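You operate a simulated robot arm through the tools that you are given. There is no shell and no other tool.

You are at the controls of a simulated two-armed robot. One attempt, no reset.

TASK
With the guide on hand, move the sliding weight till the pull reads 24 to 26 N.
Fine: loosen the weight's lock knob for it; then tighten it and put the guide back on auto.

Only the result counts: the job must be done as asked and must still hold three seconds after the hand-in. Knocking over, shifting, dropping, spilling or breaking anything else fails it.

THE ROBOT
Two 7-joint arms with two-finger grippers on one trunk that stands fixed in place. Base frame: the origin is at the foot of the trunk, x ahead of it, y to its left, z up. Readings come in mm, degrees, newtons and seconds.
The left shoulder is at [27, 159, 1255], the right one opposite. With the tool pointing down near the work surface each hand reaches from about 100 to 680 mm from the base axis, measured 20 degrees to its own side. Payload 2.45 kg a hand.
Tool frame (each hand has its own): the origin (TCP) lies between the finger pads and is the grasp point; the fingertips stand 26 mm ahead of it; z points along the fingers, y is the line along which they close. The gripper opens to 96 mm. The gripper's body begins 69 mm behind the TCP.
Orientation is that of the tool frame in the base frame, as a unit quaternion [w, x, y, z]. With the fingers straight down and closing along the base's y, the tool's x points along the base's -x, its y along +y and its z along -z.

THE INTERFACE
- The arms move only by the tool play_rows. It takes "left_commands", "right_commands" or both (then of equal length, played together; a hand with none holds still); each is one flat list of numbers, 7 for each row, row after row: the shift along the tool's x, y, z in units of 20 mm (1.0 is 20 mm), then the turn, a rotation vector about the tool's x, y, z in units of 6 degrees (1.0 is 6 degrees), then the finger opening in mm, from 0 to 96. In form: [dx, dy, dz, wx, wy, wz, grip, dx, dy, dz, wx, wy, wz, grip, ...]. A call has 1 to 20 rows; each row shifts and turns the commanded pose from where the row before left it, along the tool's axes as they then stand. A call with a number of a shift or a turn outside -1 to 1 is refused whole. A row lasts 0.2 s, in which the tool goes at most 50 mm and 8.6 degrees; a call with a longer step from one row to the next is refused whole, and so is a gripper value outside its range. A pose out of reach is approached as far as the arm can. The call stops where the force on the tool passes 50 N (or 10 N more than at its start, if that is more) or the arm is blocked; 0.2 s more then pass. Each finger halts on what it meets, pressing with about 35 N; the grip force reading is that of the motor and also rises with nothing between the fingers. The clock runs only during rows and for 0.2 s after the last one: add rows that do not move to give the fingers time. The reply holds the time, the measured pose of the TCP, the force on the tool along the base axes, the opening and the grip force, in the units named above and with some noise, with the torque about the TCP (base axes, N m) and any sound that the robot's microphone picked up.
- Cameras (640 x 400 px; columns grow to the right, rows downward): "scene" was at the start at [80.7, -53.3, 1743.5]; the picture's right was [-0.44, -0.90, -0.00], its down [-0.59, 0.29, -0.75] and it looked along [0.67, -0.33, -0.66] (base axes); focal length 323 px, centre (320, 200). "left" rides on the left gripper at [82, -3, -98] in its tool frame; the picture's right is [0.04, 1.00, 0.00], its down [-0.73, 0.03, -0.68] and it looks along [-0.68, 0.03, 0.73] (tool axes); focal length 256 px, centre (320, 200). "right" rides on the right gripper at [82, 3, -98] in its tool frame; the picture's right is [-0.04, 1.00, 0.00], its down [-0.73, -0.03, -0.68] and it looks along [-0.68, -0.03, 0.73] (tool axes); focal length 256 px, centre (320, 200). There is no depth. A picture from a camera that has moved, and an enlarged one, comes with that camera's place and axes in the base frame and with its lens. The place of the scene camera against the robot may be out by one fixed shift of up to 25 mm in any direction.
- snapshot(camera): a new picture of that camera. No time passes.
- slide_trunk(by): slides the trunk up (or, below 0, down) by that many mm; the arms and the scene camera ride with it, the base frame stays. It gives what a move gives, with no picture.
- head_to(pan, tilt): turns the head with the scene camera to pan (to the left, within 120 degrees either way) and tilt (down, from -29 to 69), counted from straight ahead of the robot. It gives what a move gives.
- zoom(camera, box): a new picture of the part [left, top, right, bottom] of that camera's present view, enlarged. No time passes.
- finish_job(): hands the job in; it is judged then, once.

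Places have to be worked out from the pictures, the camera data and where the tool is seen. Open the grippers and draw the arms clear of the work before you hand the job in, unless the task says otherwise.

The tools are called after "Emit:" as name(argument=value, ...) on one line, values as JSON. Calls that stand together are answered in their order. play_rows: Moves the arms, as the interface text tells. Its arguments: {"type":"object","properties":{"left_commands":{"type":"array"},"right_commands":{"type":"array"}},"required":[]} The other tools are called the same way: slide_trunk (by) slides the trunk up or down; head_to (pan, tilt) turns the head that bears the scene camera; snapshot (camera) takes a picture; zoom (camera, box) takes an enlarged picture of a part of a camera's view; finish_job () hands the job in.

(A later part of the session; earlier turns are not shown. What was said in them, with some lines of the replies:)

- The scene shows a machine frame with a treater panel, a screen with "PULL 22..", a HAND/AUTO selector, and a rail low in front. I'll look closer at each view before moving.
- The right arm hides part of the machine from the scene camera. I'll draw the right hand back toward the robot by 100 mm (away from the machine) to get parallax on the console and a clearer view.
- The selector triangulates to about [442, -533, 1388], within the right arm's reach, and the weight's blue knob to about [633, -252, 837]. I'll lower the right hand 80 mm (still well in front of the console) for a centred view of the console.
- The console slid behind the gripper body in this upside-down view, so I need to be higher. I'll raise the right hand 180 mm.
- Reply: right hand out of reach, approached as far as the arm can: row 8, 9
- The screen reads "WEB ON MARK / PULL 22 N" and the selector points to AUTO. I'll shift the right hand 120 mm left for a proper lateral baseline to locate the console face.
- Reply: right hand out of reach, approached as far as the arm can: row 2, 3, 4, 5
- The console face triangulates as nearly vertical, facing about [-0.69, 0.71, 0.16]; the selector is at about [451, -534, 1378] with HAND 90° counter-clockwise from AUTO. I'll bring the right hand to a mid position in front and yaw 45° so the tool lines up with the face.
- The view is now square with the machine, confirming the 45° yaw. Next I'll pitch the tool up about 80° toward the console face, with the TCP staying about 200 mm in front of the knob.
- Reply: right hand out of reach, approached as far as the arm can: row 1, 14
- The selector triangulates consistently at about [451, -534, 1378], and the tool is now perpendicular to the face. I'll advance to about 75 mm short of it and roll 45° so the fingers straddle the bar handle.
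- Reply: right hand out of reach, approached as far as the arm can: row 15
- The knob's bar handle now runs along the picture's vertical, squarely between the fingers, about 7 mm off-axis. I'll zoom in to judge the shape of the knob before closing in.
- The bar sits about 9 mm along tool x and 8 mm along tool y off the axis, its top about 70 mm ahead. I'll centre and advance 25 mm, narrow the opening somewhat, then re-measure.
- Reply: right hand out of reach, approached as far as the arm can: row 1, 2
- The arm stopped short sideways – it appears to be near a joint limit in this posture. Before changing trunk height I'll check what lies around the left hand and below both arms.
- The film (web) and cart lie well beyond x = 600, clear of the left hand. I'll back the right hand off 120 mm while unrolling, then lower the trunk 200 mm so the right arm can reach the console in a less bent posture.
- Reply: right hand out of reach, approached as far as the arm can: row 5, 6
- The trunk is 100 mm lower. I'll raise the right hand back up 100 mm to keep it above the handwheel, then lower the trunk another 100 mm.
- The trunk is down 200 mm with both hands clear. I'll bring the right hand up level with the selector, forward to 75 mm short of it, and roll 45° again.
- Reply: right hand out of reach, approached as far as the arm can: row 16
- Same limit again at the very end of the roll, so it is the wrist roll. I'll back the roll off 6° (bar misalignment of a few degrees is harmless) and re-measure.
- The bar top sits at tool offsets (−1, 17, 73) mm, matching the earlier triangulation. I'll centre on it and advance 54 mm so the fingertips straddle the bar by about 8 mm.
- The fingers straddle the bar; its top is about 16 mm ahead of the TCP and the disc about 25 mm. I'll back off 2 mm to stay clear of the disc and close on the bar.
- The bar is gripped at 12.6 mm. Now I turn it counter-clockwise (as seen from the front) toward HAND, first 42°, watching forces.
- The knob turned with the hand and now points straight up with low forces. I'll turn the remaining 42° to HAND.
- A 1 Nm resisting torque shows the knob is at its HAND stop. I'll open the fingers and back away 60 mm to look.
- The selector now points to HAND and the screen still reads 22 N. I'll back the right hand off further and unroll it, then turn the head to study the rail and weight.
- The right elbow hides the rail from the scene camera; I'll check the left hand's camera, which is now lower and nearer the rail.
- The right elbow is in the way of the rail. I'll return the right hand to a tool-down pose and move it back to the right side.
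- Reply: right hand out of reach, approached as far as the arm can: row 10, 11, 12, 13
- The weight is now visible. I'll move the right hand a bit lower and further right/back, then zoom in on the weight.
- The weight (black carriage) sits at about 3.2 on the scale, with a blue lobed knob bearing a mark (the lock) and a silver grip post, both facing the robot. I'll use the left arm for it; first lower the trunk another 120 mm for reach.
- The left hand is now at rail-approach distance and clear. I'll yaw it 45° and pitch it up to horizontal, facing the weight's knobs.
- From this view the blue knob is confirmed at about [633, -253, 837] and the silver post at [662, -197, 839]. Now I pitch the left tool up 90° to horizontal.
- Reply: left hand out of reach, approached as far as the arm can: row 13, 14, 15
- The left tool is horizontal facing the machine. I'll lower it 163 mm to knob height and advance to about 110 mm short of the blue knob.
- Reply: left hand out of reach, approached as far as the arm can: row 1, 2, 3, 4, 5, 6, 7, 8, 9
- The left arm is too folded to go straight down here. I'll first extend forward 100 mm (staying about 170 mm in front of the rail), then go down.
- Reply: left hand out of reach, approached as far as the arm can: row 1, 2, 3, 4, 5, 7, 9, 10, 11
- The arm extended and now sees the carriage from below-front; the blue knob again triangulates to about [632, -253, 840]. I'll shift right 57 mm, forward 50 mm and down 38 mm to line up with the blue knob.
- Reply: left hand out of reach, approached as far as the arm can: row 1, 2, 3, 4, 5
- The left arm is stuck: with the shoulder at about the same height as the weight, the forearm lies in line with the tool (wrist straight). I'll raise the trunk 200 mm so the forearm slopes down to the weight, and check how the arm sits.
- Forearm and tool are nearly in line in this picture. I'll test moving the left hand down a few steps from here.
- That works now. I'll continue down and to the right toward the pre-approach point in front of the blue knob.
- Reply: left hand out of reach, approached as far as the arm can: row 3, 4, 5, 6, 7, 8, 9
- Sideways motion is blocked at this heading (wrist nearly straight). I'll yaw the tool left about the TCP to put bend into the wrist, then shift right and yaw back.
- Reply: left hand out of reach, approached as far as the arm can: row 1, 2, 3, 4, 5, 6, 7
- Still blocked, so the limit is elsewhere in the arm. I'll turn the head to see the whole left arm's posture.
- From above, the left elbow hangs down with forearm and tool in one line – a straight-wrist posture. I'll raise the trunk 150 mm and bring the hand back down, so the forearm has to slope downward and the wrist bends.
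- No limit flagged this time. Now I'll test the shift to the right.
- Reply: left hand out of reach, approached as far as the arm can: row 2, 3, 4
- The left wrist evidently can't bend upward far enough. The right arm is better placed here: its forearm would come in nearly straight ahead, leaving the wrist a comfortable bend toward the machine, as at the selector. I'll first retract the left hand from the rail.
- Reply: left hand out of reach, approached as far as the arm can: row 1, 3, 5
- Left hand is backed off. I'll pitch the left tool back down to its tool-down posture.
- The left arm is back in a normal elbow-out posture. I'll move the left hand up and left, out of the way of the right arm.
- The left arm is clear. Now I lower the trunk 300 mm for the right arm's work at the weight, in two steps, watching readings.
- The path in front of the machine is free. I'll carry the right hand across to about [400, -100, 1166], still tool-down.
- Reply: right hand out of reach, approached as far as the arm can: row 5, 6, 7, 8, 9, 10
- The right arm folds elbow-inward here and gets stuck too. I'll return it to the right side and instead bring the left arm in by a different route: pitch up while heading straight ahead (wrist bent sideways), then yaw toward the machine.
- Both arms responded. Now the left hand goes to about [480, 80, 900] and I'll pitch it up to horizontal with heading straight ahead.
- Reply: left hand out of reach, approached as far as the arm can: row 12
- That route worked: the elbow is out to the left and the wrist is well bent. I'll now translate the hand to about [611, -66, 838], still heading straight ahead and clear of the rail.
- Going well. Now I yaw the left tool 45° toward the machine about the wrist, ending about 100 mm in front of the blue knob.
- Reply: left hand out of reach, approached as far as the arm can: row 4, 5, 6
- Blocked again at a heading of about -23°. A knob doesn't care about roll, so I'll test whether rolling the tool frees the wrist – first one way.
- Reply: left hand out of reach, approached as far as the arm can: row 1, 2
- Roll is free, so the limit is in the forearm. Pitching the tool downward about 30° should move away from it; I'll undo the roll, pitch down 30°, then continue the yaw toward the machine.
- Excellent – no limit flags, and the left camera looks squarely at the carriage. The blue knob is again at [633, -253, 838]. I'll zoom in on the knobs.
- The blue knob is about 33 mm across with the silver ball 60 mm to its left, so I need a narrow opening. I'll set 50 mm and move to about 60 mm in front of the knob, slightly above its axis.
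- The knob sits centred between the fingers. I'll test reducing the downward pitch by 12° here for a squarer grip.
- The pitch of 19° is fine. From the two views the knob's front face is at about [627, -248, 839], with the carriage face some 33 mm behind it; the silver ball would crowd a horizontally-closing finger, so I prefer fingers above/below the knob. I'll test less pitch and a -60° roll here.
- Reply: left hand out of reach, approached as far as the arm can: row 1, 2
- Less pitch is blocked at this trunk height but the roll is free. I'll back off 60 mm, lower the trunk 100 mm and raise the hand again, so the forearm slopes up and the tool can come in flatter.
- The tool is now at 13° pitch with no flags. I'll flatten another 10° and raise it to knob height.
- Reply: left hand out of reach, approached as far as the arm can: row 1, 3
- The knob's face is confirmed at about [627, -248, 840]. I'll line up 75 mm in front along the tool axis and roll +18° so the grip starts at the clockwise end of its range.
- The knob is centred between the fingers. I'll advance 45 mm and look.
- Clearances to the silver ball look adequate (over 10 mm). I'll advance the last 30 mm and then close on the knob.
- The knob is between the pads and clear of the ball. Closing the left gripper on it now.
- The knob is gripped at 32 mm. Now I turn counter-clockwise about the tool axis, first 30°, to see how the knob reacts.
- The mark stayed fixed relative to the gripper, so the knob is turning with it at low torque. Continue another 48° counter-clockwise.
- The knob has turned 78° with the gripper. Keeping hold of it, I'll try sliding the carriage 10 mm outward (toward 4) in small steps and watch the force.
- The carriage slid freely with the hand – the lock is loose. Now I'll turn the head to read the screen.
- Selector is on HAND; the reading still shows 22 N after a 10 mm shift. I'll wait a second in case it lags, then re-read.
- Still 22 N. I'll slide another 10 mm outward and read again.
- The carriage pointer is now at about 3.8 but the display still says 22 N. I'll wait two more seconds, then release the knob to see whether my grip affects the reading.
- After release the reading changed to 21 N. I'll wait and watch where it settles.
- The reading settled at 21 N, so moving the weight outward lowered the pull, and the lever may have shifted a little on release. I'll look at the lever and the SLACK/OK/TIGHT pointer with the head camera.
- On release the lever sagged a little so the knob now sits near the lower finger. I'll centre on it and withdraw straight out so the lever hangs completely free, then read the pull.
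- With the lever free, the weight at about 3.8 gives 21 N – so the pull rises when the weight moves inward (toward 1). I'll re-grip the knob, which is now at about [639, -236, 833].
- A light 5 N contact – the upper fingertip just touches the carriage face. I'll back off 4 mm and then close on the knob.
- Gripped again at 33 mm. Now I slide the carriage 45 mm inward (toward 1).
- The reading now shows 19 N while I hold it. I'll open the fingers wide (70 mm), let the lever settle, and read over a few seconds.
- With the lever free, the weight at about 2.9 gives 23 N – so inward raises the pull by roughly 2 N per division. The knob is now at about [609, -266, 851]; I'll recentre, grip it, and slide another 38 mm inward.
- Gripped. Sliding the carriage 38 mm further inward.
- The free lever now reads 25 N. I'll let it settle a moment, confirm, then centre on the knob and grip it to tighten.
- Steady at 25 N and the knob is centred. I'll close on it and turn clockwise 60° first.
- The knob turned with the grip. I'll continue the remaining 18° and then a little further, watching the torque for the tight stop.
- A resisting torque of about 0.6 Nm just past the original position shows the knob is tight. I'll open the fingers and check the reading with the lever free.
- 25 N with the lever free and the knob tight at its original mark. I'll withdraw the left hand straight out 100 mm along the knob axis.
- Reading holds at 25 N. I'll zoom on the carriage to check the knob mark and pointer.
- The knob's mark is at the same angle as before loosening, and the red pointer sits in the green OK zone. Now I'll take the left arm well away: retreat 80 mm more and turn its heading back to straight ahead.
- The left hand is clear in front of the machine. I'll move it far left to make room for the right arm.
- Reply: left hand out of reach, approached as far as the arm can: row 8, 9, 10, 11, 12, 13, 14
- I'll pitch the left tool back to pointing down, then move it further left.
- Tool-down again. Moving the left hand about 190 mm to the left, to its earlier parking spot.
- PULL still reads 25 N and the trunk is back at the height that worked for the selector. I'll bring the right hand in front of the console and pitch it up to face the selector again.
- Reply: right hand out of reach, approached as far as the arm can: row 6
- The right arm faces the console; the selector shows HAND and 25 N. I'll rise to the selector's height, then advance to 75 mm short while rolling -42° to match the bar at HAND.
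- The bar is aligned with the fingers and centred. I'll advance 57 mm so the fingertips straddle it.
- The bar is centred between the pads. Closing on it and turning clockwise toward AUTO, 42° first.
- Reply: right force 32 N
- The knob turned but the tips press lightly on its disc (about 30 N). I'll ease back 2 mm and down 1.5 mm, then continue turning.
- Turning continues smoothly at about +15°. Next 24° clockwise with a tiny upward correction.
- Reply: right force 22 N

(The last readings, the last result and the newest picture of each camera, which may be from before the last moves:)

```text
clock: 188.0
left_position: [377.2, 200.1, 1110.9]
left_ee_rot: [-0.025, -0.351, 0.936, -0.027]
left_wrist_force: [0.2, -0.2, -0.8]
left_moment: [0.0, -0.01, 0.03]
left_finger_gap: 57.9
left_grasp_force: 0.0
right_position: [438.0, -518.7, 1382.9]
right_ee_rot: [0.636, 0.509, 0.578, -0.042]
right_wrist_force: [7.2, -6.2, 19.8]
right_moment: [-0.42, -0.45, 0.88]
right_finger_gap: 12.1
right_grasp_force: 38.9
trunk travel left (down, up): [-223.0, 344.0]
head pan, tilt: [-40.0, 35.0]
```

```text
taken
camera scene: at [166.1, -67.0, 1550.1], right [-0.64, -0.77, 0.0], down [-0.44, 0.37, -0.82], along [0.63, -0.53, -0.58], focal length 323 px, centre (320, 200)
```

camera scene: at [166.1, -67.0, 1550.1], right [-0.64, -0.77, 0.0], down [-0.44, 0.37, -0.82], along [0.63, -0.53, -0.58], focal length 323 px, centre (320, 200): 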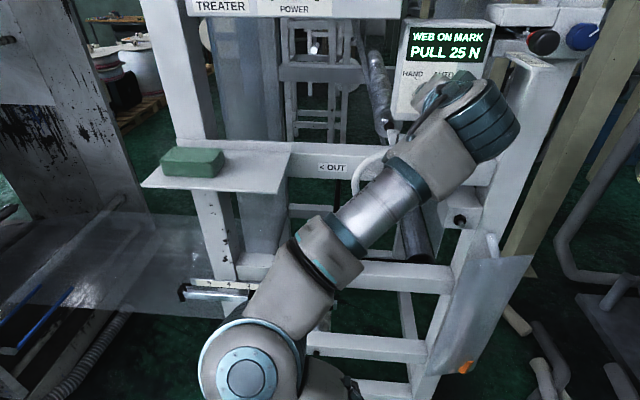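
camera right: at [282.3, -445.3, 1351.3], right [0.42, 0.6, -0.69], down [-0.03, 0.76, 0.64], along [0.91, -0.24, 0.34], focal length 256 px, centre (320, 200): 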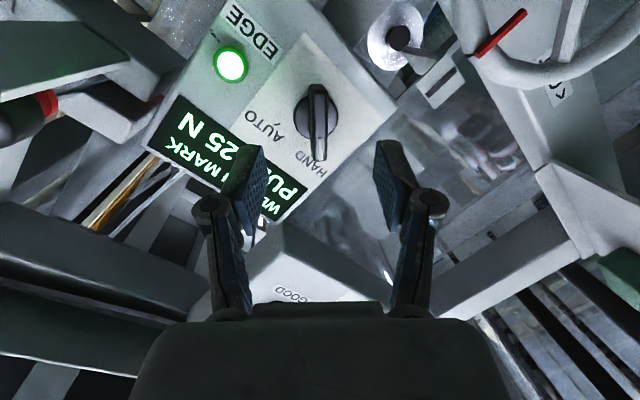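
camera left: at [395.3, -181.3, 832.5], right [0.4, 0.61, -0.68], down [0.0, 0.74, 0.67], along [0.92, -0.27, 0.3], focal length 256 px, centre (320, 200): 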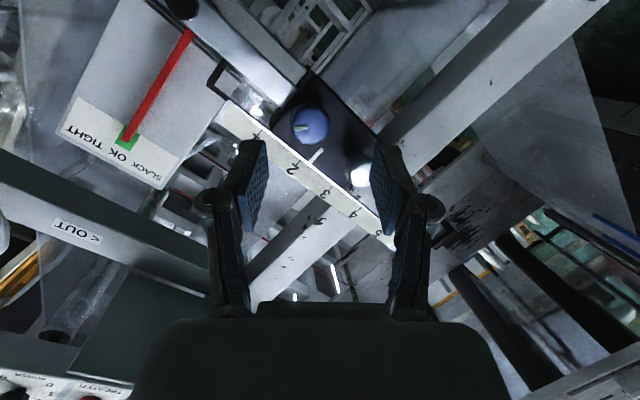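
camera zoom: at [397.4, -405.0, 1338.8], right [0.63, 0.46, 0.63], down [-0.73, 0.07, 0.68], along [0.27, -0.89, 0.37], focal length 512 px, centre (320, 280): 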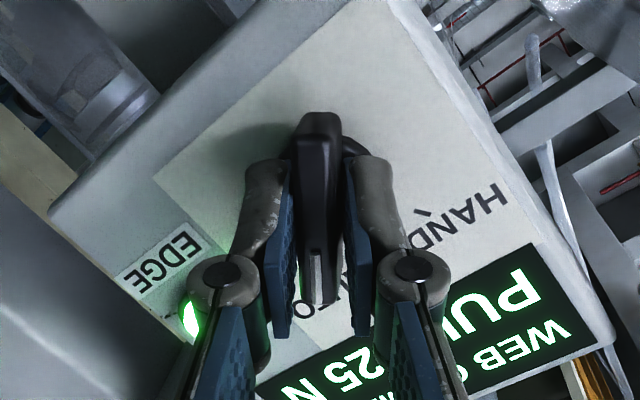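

The pose now matches the one in which I first gripped the knob at AUTO. I'll push 3° more, then open and back off to check.

Emit:
play_rows(right_commands=[-0.04, 0, 0, 0, 0, 0.5, 5, 0, 0, 0, 0, 0, 0, 5])

Emit:
play_rows(right_commands=[0, 0, 0, 0, 0, 0, 25, 0, 0, 0, 0, 0, 0, 60, 0, 0, 0, 0, 0, 0, 60, 0, 0, -0.8, 0, 0, 0, 60, 0, 0, -0.8, 0, 0, 0, 60, 0, 0, -0.8, 0, 0, 0, 60, 0, 0, -0.8, 0, 0, 0, 60, 0, 0, 0, 0, 0, 0, 60])

Emit:
zoom(camera="right", box=[220, 30, 420, 230])

Emit:
zoom(camera="scene", box=[370, 0, 530, 140])

```text
clock: 188.6
left_position: [377.1, 200.8, 1110.8]
left_ee_rot: [-0.024, -0.351, 0.936, -0.027]
left_wrist_force: [0.4, -0.5, 0.0]
left_moment: [0.01, -0.01, 0.0]
left_finger_gap: 57.9
left_grasp_force: 0.0
right_position: [438.2, -518.4, 1382.9]
right_ee_rot: [0.636, 0.524, 0.566, -0.025]
right_wrist_force: [4.2, -0.2, 12.9]
right_moment: [-0.23, -0.26, 1.04]
right_finger_gap: 12.6
right_grasp_force: 39.8
trunk travel left (down, up): [-223.0, 344.0]
head pan, tilt: [-40.0, 35.0]
```

```text
clock: 190.4
left_position: [377.8, 200.7, 1109.7]
left_ee_rot: [-0.025, -0.351, 0.936, -0.027]
left_wrist_force: [-0.4, 0.5, -0.3]
left_moment: [0.0, 0.02, -0.02]
left_finger_gap: 58.0
left_grasp_force: 0.0
right_position: [392.8, -473.8, 1395.5]
right_ee_rot: [0.636, 0.524, 0.565, -0.027]
right_wrist_force: [0.8, 0.1, 0.5]
right_moment: [-0.02, -0.01, 0.01]
right_finger_gap: 60.1
right_grasp_force: 0.0
trunk travel left (down, up): [-223.0, 344.0]
head pan, tilt: [-40.0, 35.0]
```

```text
2.00 times, centred on (320, 130) of right
camera zoom: at [355.0, -359.7, 1353.7], right [0.61, 0.43, 0.67], down [-0.75, 0.05, 0.66], along [0.25, -0.9, 0.35], focal length 512 px, centre (320, 340)
```

zoom: 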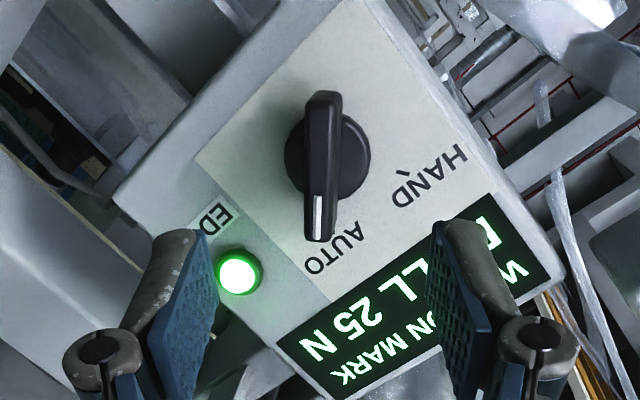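

```text
2.86 times, centred on (450, 70) of scene
camera zoom: at [166.8, -67.4, 1549.9], right [-0.64, -0.77, 0.0], down [-0.44, 0.37, -0.82], along [0.63, -0.53, -0.58], focal length 924 px, centre (-51, 571)
```

zoom: 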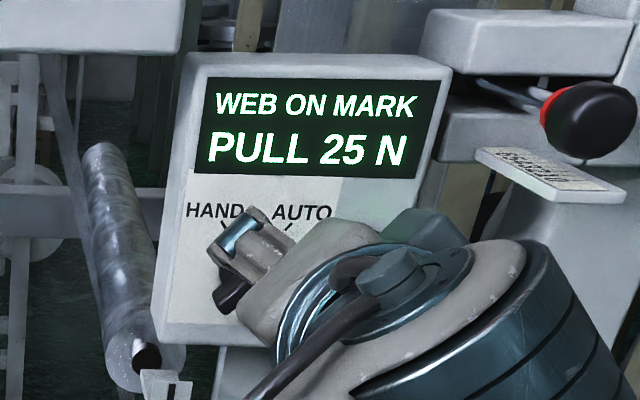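

The bar stands at AUTO again (45°), the screen still reads 25 N and WEB ON MARK. I'll retreat the right hand and unroll it, then inspect everything.

Emit:
play_rows(right_commands=[0, 0, -1, 0, 0, -1, 60, 0, 0, -1, 0, 0, -1, 60, 0, 0, -1, 0, 0, -1, 60, 0, 0, -1, 0, 0, -1, 60, 0, 0, -1, 0, 0, -1, 60, 0, 0, -1, 0, 0, -1, 60, 0, 0, 0, 0, 0, -1, 60, 0, 0, 0, 0, 0, 0, 60])

Emit:
snapshot(camera="right")

Emit:
snapshot(camera="scene")

Emit:
zoom(camera="scene", box=[370, 0, 530, 140])

```text
clock: 192.2
left_position: [379.0, 200.2, 1110.2]
left_ee_rot: [-0.024, -0.35, 0.936, -0.026]
left_wrist_force: [-1.0, -1.0, 0.3]
left_moment: [0.03, -0.04, 0.04]
left_finger_gap: 57.9
left_grasp_force: 0.0
right_position: [309.8, -390.7, 1418.4]
right_ee_rot: [0.584, 0.287, 0.715, -0.254]
right_wrist_force: [-0.5, 0.7, -1.6]
right_moment: [-0.01, 0.01, 0.0]
right_finger_gap: 60.0
right_grasp_force: 0.0
trunk travel left (down, up): [-223.0, 344.0]
head pan, tilt: [-40.0, 35.0]
```

```text
taken
camera right: at [231.2, -311.0, 1355.4], right [0.71, 0.7, 0.01], down [-0.38, 0.37, 0.85], along [0.59, -0.61, 0.53], focal length 256 px, centre (320, 200)
```

right: 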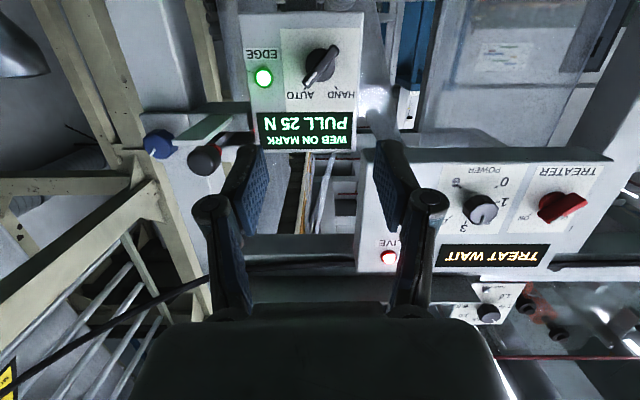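

```text
taken
camera scene: at [166.2, -67.1, 1550.0], right [-0.64, -0.77, 0.0], down [-0.44, 0.37, -0.82], along [0.63, -0.53, -0.58], focal length 323 px, centre (320, 200)
```

scene: 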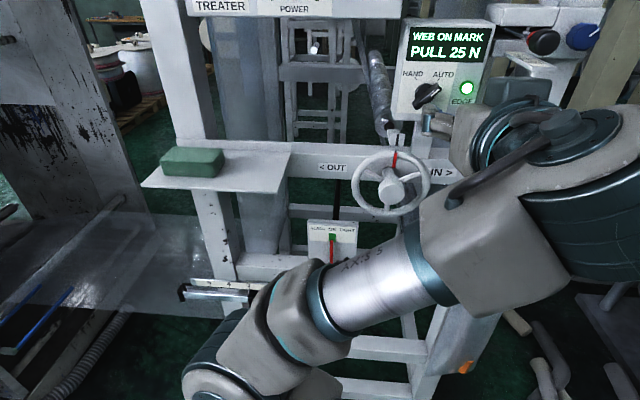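

```text
2.86 times, centred on (450, 70) of scene
camera zoom: at [166.2, -67.1, 1550.0], right [-0.64, -0.77, 0.0], down [-0.44, 0.37, -0.82], along [0.63, -0.53, -0.58], focal length 924 px, centre (-51, 571)
```

zoom: 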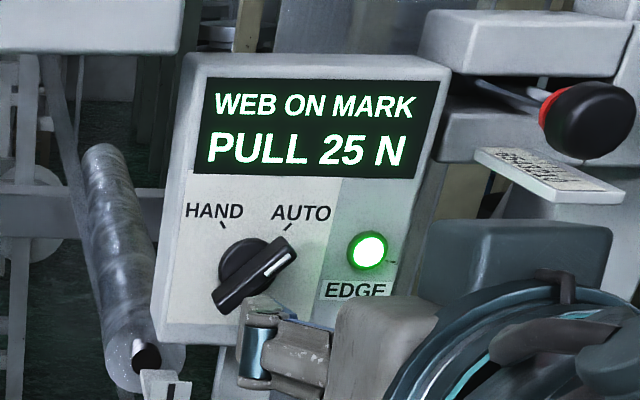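

Selector is on AUTO with 25 N. Now I bring the right hand down and back to a tool-down pose, away from the console.

Emit:
play_rows(right_commands=[0.943, -0.176, 0, 0, 0, 0, 80, 0.943, -0.176, 0, 0, 0, 0, 80, 0.943, -0.176, 0, 0, 0, 0, 80, 0.943, -0.176, 0, 0, 0, 0, 80, 0.943, -0.176, 0, 0, 0, 0, 80, 0.943, -0.176, 0, 0, 0, 0, 80, 0.943, -0.176, 0, 0, 0, 0, 80, 0, 0, 0, 0, 1, 0, 80, 0, 0, 0, 0, 1, 0, 80, 0, 0, 0, 0, 1, 0, 80, 0, 0, 0, 0, 1, 0, 80, 0, 0, 0, 0, 1, 0, 80, 0, 0, 0, 0, 1, 0, 80, 0, 0, 0, 0, 1, 0, 80, 0, 0, 0, 0, 1, 0, 80, 0, 0, 0, 0, 1, 0, 80, 0, 0, 0, 0, 1, 0, 80, 0, 0, 0, 0, 1, 0, 80, 0, 0, 0, 0, 1, 0, 80, 0, 0, 0, 0, 1, 0, 80])

Emit:
play_rows(right_commands=[-0.4, -0.9, 0.3, 0, 0, 0, 80, -0.4, -0.9, 0.3, 0, 0, 0, 80, -0.4, -0.9, 0.3, 0, 0, 0, 80, -0.4, -0.9, 0.3, 0, 0, 0, 80, -0.4, -0.9, 0.3, 0, 0, 0, 80, 0, 0, 0, 0, 0, 0, 80])

Emit:
head_to(pan=-32, tilt=40)

Emit:
snapshot(camera="scene")

```text
clock: 196.4
left_position: [376.3, 199.3, 1110.2]
left_ee_rot: [-0.025, -0.351, 0.936, -0.027]
left_wrist_force: [0.3, 0.7, 0.8]
left_moment: [-0.04, 0.03, 0.01]
left_finger_gap: 58.2
left_grasp_force: 0.1
right_position: [271.0, -401.9, 1288.4]
right_ee_rot: [0.003, 0.383, 0.924, -0.016]
right_wrist_force: [-0.1, -1.3, 0.0]
right_moment: [0.0, -0.05, 0.01]
right_finger_gap: 80.0
right_grasp_force: 0.0
right hand out of reach, approached as far as the arm can: row 16, 18
trunk travel left (down, up): [-223.0, 344.0]
head pan, tilt: [-40.0, 35.0]
```

```text
clock: 197.8
left_position: [377.2, 199.4, 1112.0]
left_ee_rot: [-0.025, -0.35, 0.936, -0.027]
left_wrist_force: [-0.3, -0.6, -0.6]
left_moment: [0.02, -0.04, -0.02]
left_finger_gap: 58.1
left_grasp_force: 0.0
right_position: [235.4, -496.0, 1261.4]
right_ee_rot: [0.003, 0.382, 0.924, -0.015]
right_wrist_force: [0.5, 0.4, -0.5]
right_moment: [-0.01, -0.01, -0.04]
right_finger_gap: 80.0
right_grasp_force: 0.0
trunk travel left (down, up): [-223.0, 344.0]
head pan, tilt: [-40.0, 35.0]
```

```text
clock: 198.5
left_position: [378.3, 199.7, 1111.1]
left_ee_rot: [-0.025, -0.35, 0.936, -0.026]
left_wrist_force: [0.3, -1.2, 0.2]
left_moment: [0.0, 0.02, -0.05]
left_finger_gap: 57.8
left_grasp_force: 0.1
right_position: [235.5, -492.7, 1261.3]
right_ee_rot: [0.003, 0.381, 0.924, -0.016]
right_wrist_force: [-0.8, -0.5, 0.2]
right_moment: [0.01, -0.02, -0.02]
right_finger_gap: 80.3
right_grasp_force: 0.1
trunk travel left (down, up): [-223.0, 344.0]
head pan, tilt: [-32.0, 40.0]
```

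```text
taken
camera scene: at [170.8, -57.2, 1542.4], right [-0.53, -0.85, 0.0], down [-0.55, 0.34, -0.76], along [0.65, -0.41, -0.65], focal length 323 px, centre (320, 200)
```

scene: 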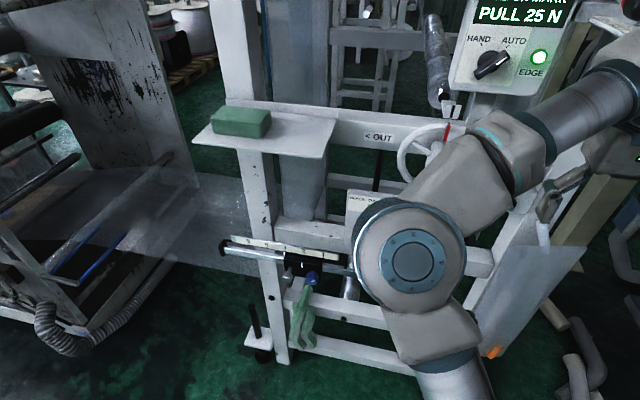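

Emit:
zoom(camera="scene", box=[200, 190, 380, 310])

Emit:
zoom(camera="scene", box=[440, 0, 590, 100])

```text
3.33 times, centred on (290, 250) of scene
camera zoom: at [170.8, -57.2, 1542.4], right [-0.53, -0.85, 0.0], down [-0.55, 0.34, -0.76], along [0.65, -0.41, -0.65], focal length 1077 px, centre (420, 33)
```

zoom: 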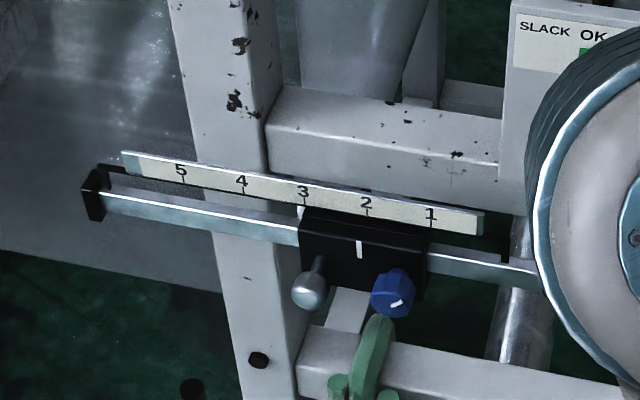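

```text
4.00 times, centred on (515, 50) of scene
camera zoom: at [170.8, -57.2, 1542.4], right [-0.53, -0.85, 0.0], down [-0.55, 0.34, -0.76], along [0.65, -0.41, -0.65], focal length 1293 px, centre (-460, 800)
```

zoom: 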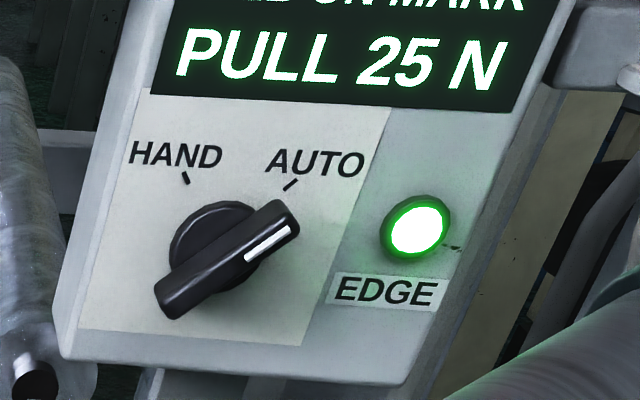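

Everything looks right: AUTO, 25 N, EDGE green, weight at about 2.1 with the knob mark back in place, glove and sponge undisturbed. I'll open both grippers and draw the right hand back a bit more, then take a last look.

Emit:
play_rows(left_commands=[0, 0, 0, 0, 0, 0, 96, 0, 0, 0, 0, 0, 0, 96, 0, 0, 0, 0, 0, 0, 96, 0, 0, 0, 0, 0, 0, 96, 0, 0, 0, 0, 0, 0, 96, 0, 0, 0, 0, 0, 0, 96], right_commands=[0.707, -0.707, 0, 0, 0, 0, 96, 0.707, -0.707, 0, 0, 0, 0, 96, 0.707, -0.707, 0, 0, 0, 0, 96, 0, 0, 0, 0, 0, 0, 96, 0, 0, 0, 0, 0, 0, 96, 0, 0, 0, 0, 0, 0, 96])

Emit:
head_to(pan=-45, tilt=25)

Emit:
snapshot(camera="scene")

```text
clock: 199.9
left_position: [378.3, 199.1, 1110.3]
left_ee_rot: [-0.024, -0.35, 0.936, -0.026]
left_wrist_force: [0.8, 0.7, -0.1]
left_moment: [0.0, 0.02, 0.03]
left_finger_gap: 95.9
left_grasp_force: 0.2
right_position: [176.2, -494.7, 1261.4]
right_ee_rot: [0.003, 0.383, 0.924, -0.016]
right_wrist_force: [0.5, -0.3, 0.3]
right_moment: [0.02, 0.01, -0.02]
right_finger_gap: 95.9
right_grasp_force: 0.0
trunk travel left (down, up): [-223.0, 344.0]
head pan, tilt: [-32.0, 40.0]
```

```text
clock: 200.7
left_position: [378.4, 199.6, 1111.1]
left_ee_rot: [-0.025, -0.351, 0.936, -0.027]
left_wrist_force: [0.5, 0.0, -0.4]
left_moment: [0.02, 0.03, 0.02]
left_finger_gap: 95.6
left_grasp_force: 0.2
right_position: [176.3, -495.9, 1259.8]
right_ee_rot: [0.004, 0.382, 0.924, -0.015]
right_wrist_force: [-0.6, 0.0, -0.2]
right_moment: [-0.02, -0.01, 0.0]
right_finger_gap: 96.1
right_grasp_force: 0.1
trunk travel left (down, up): [-223.0, 344.0]
head pan, tilt: [-45.0, 25.0]
```

```text
taken
camera scene: at [163.9, -77.5, 1565.6], right [-0.71, -0.71, 0.0], down [-0.3, 0.3, -0.9], along [0.64, -0.64, -0.43], focal length 323 px, centre (320, 200)
```

scene: 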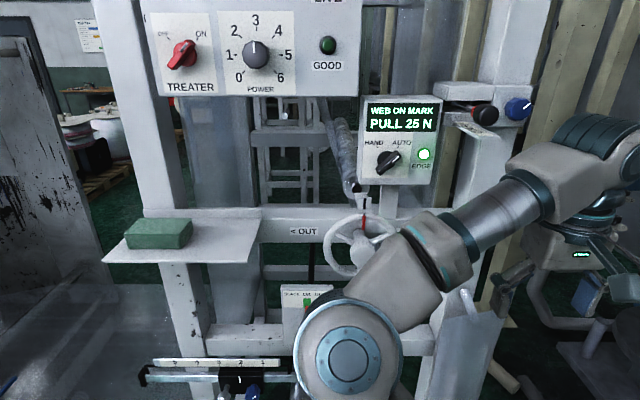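

The screen reads WEB ON MARK and PULL 25 N, the selector is on AUTO, and the weight is locked. Both grippers are open and both arms are clear of the work, so I'm handing the job in.

Emit:
finish_job()

```text
The job is handed in.
```

The job is handed in: the pull reads 25 N, inside the 24 to 26 N band. It still read 25 N in the last picture before hand-in, with the arms clear.

- **Guide:** I switched it to HAND before touching the weight and put it back to AUTO at the end. The screen still reads WEB ON MARK and the EDGE lamp is green.
- **Weight:** I slid it from about 3.3 to about 2.1 on its scale. Moving it inward, toward 1, raises the pull. The red pointer was in the green OK zone when I last saw it, after locking the weight.
- **Lock knob:** I turned it counter-clockwise about 78° to loosen it. I then turned it back until it resisted at its original mark. I did not push on the weight afterwards to test the lock.
- **Surroundings:** I saw nothing knocked or shifted. One fingertip pressed lightly on the carriage face (about 5 N). The fingertips also pressed on the selector's disc (about 30 N) while I was turning it. Both grippers are open.
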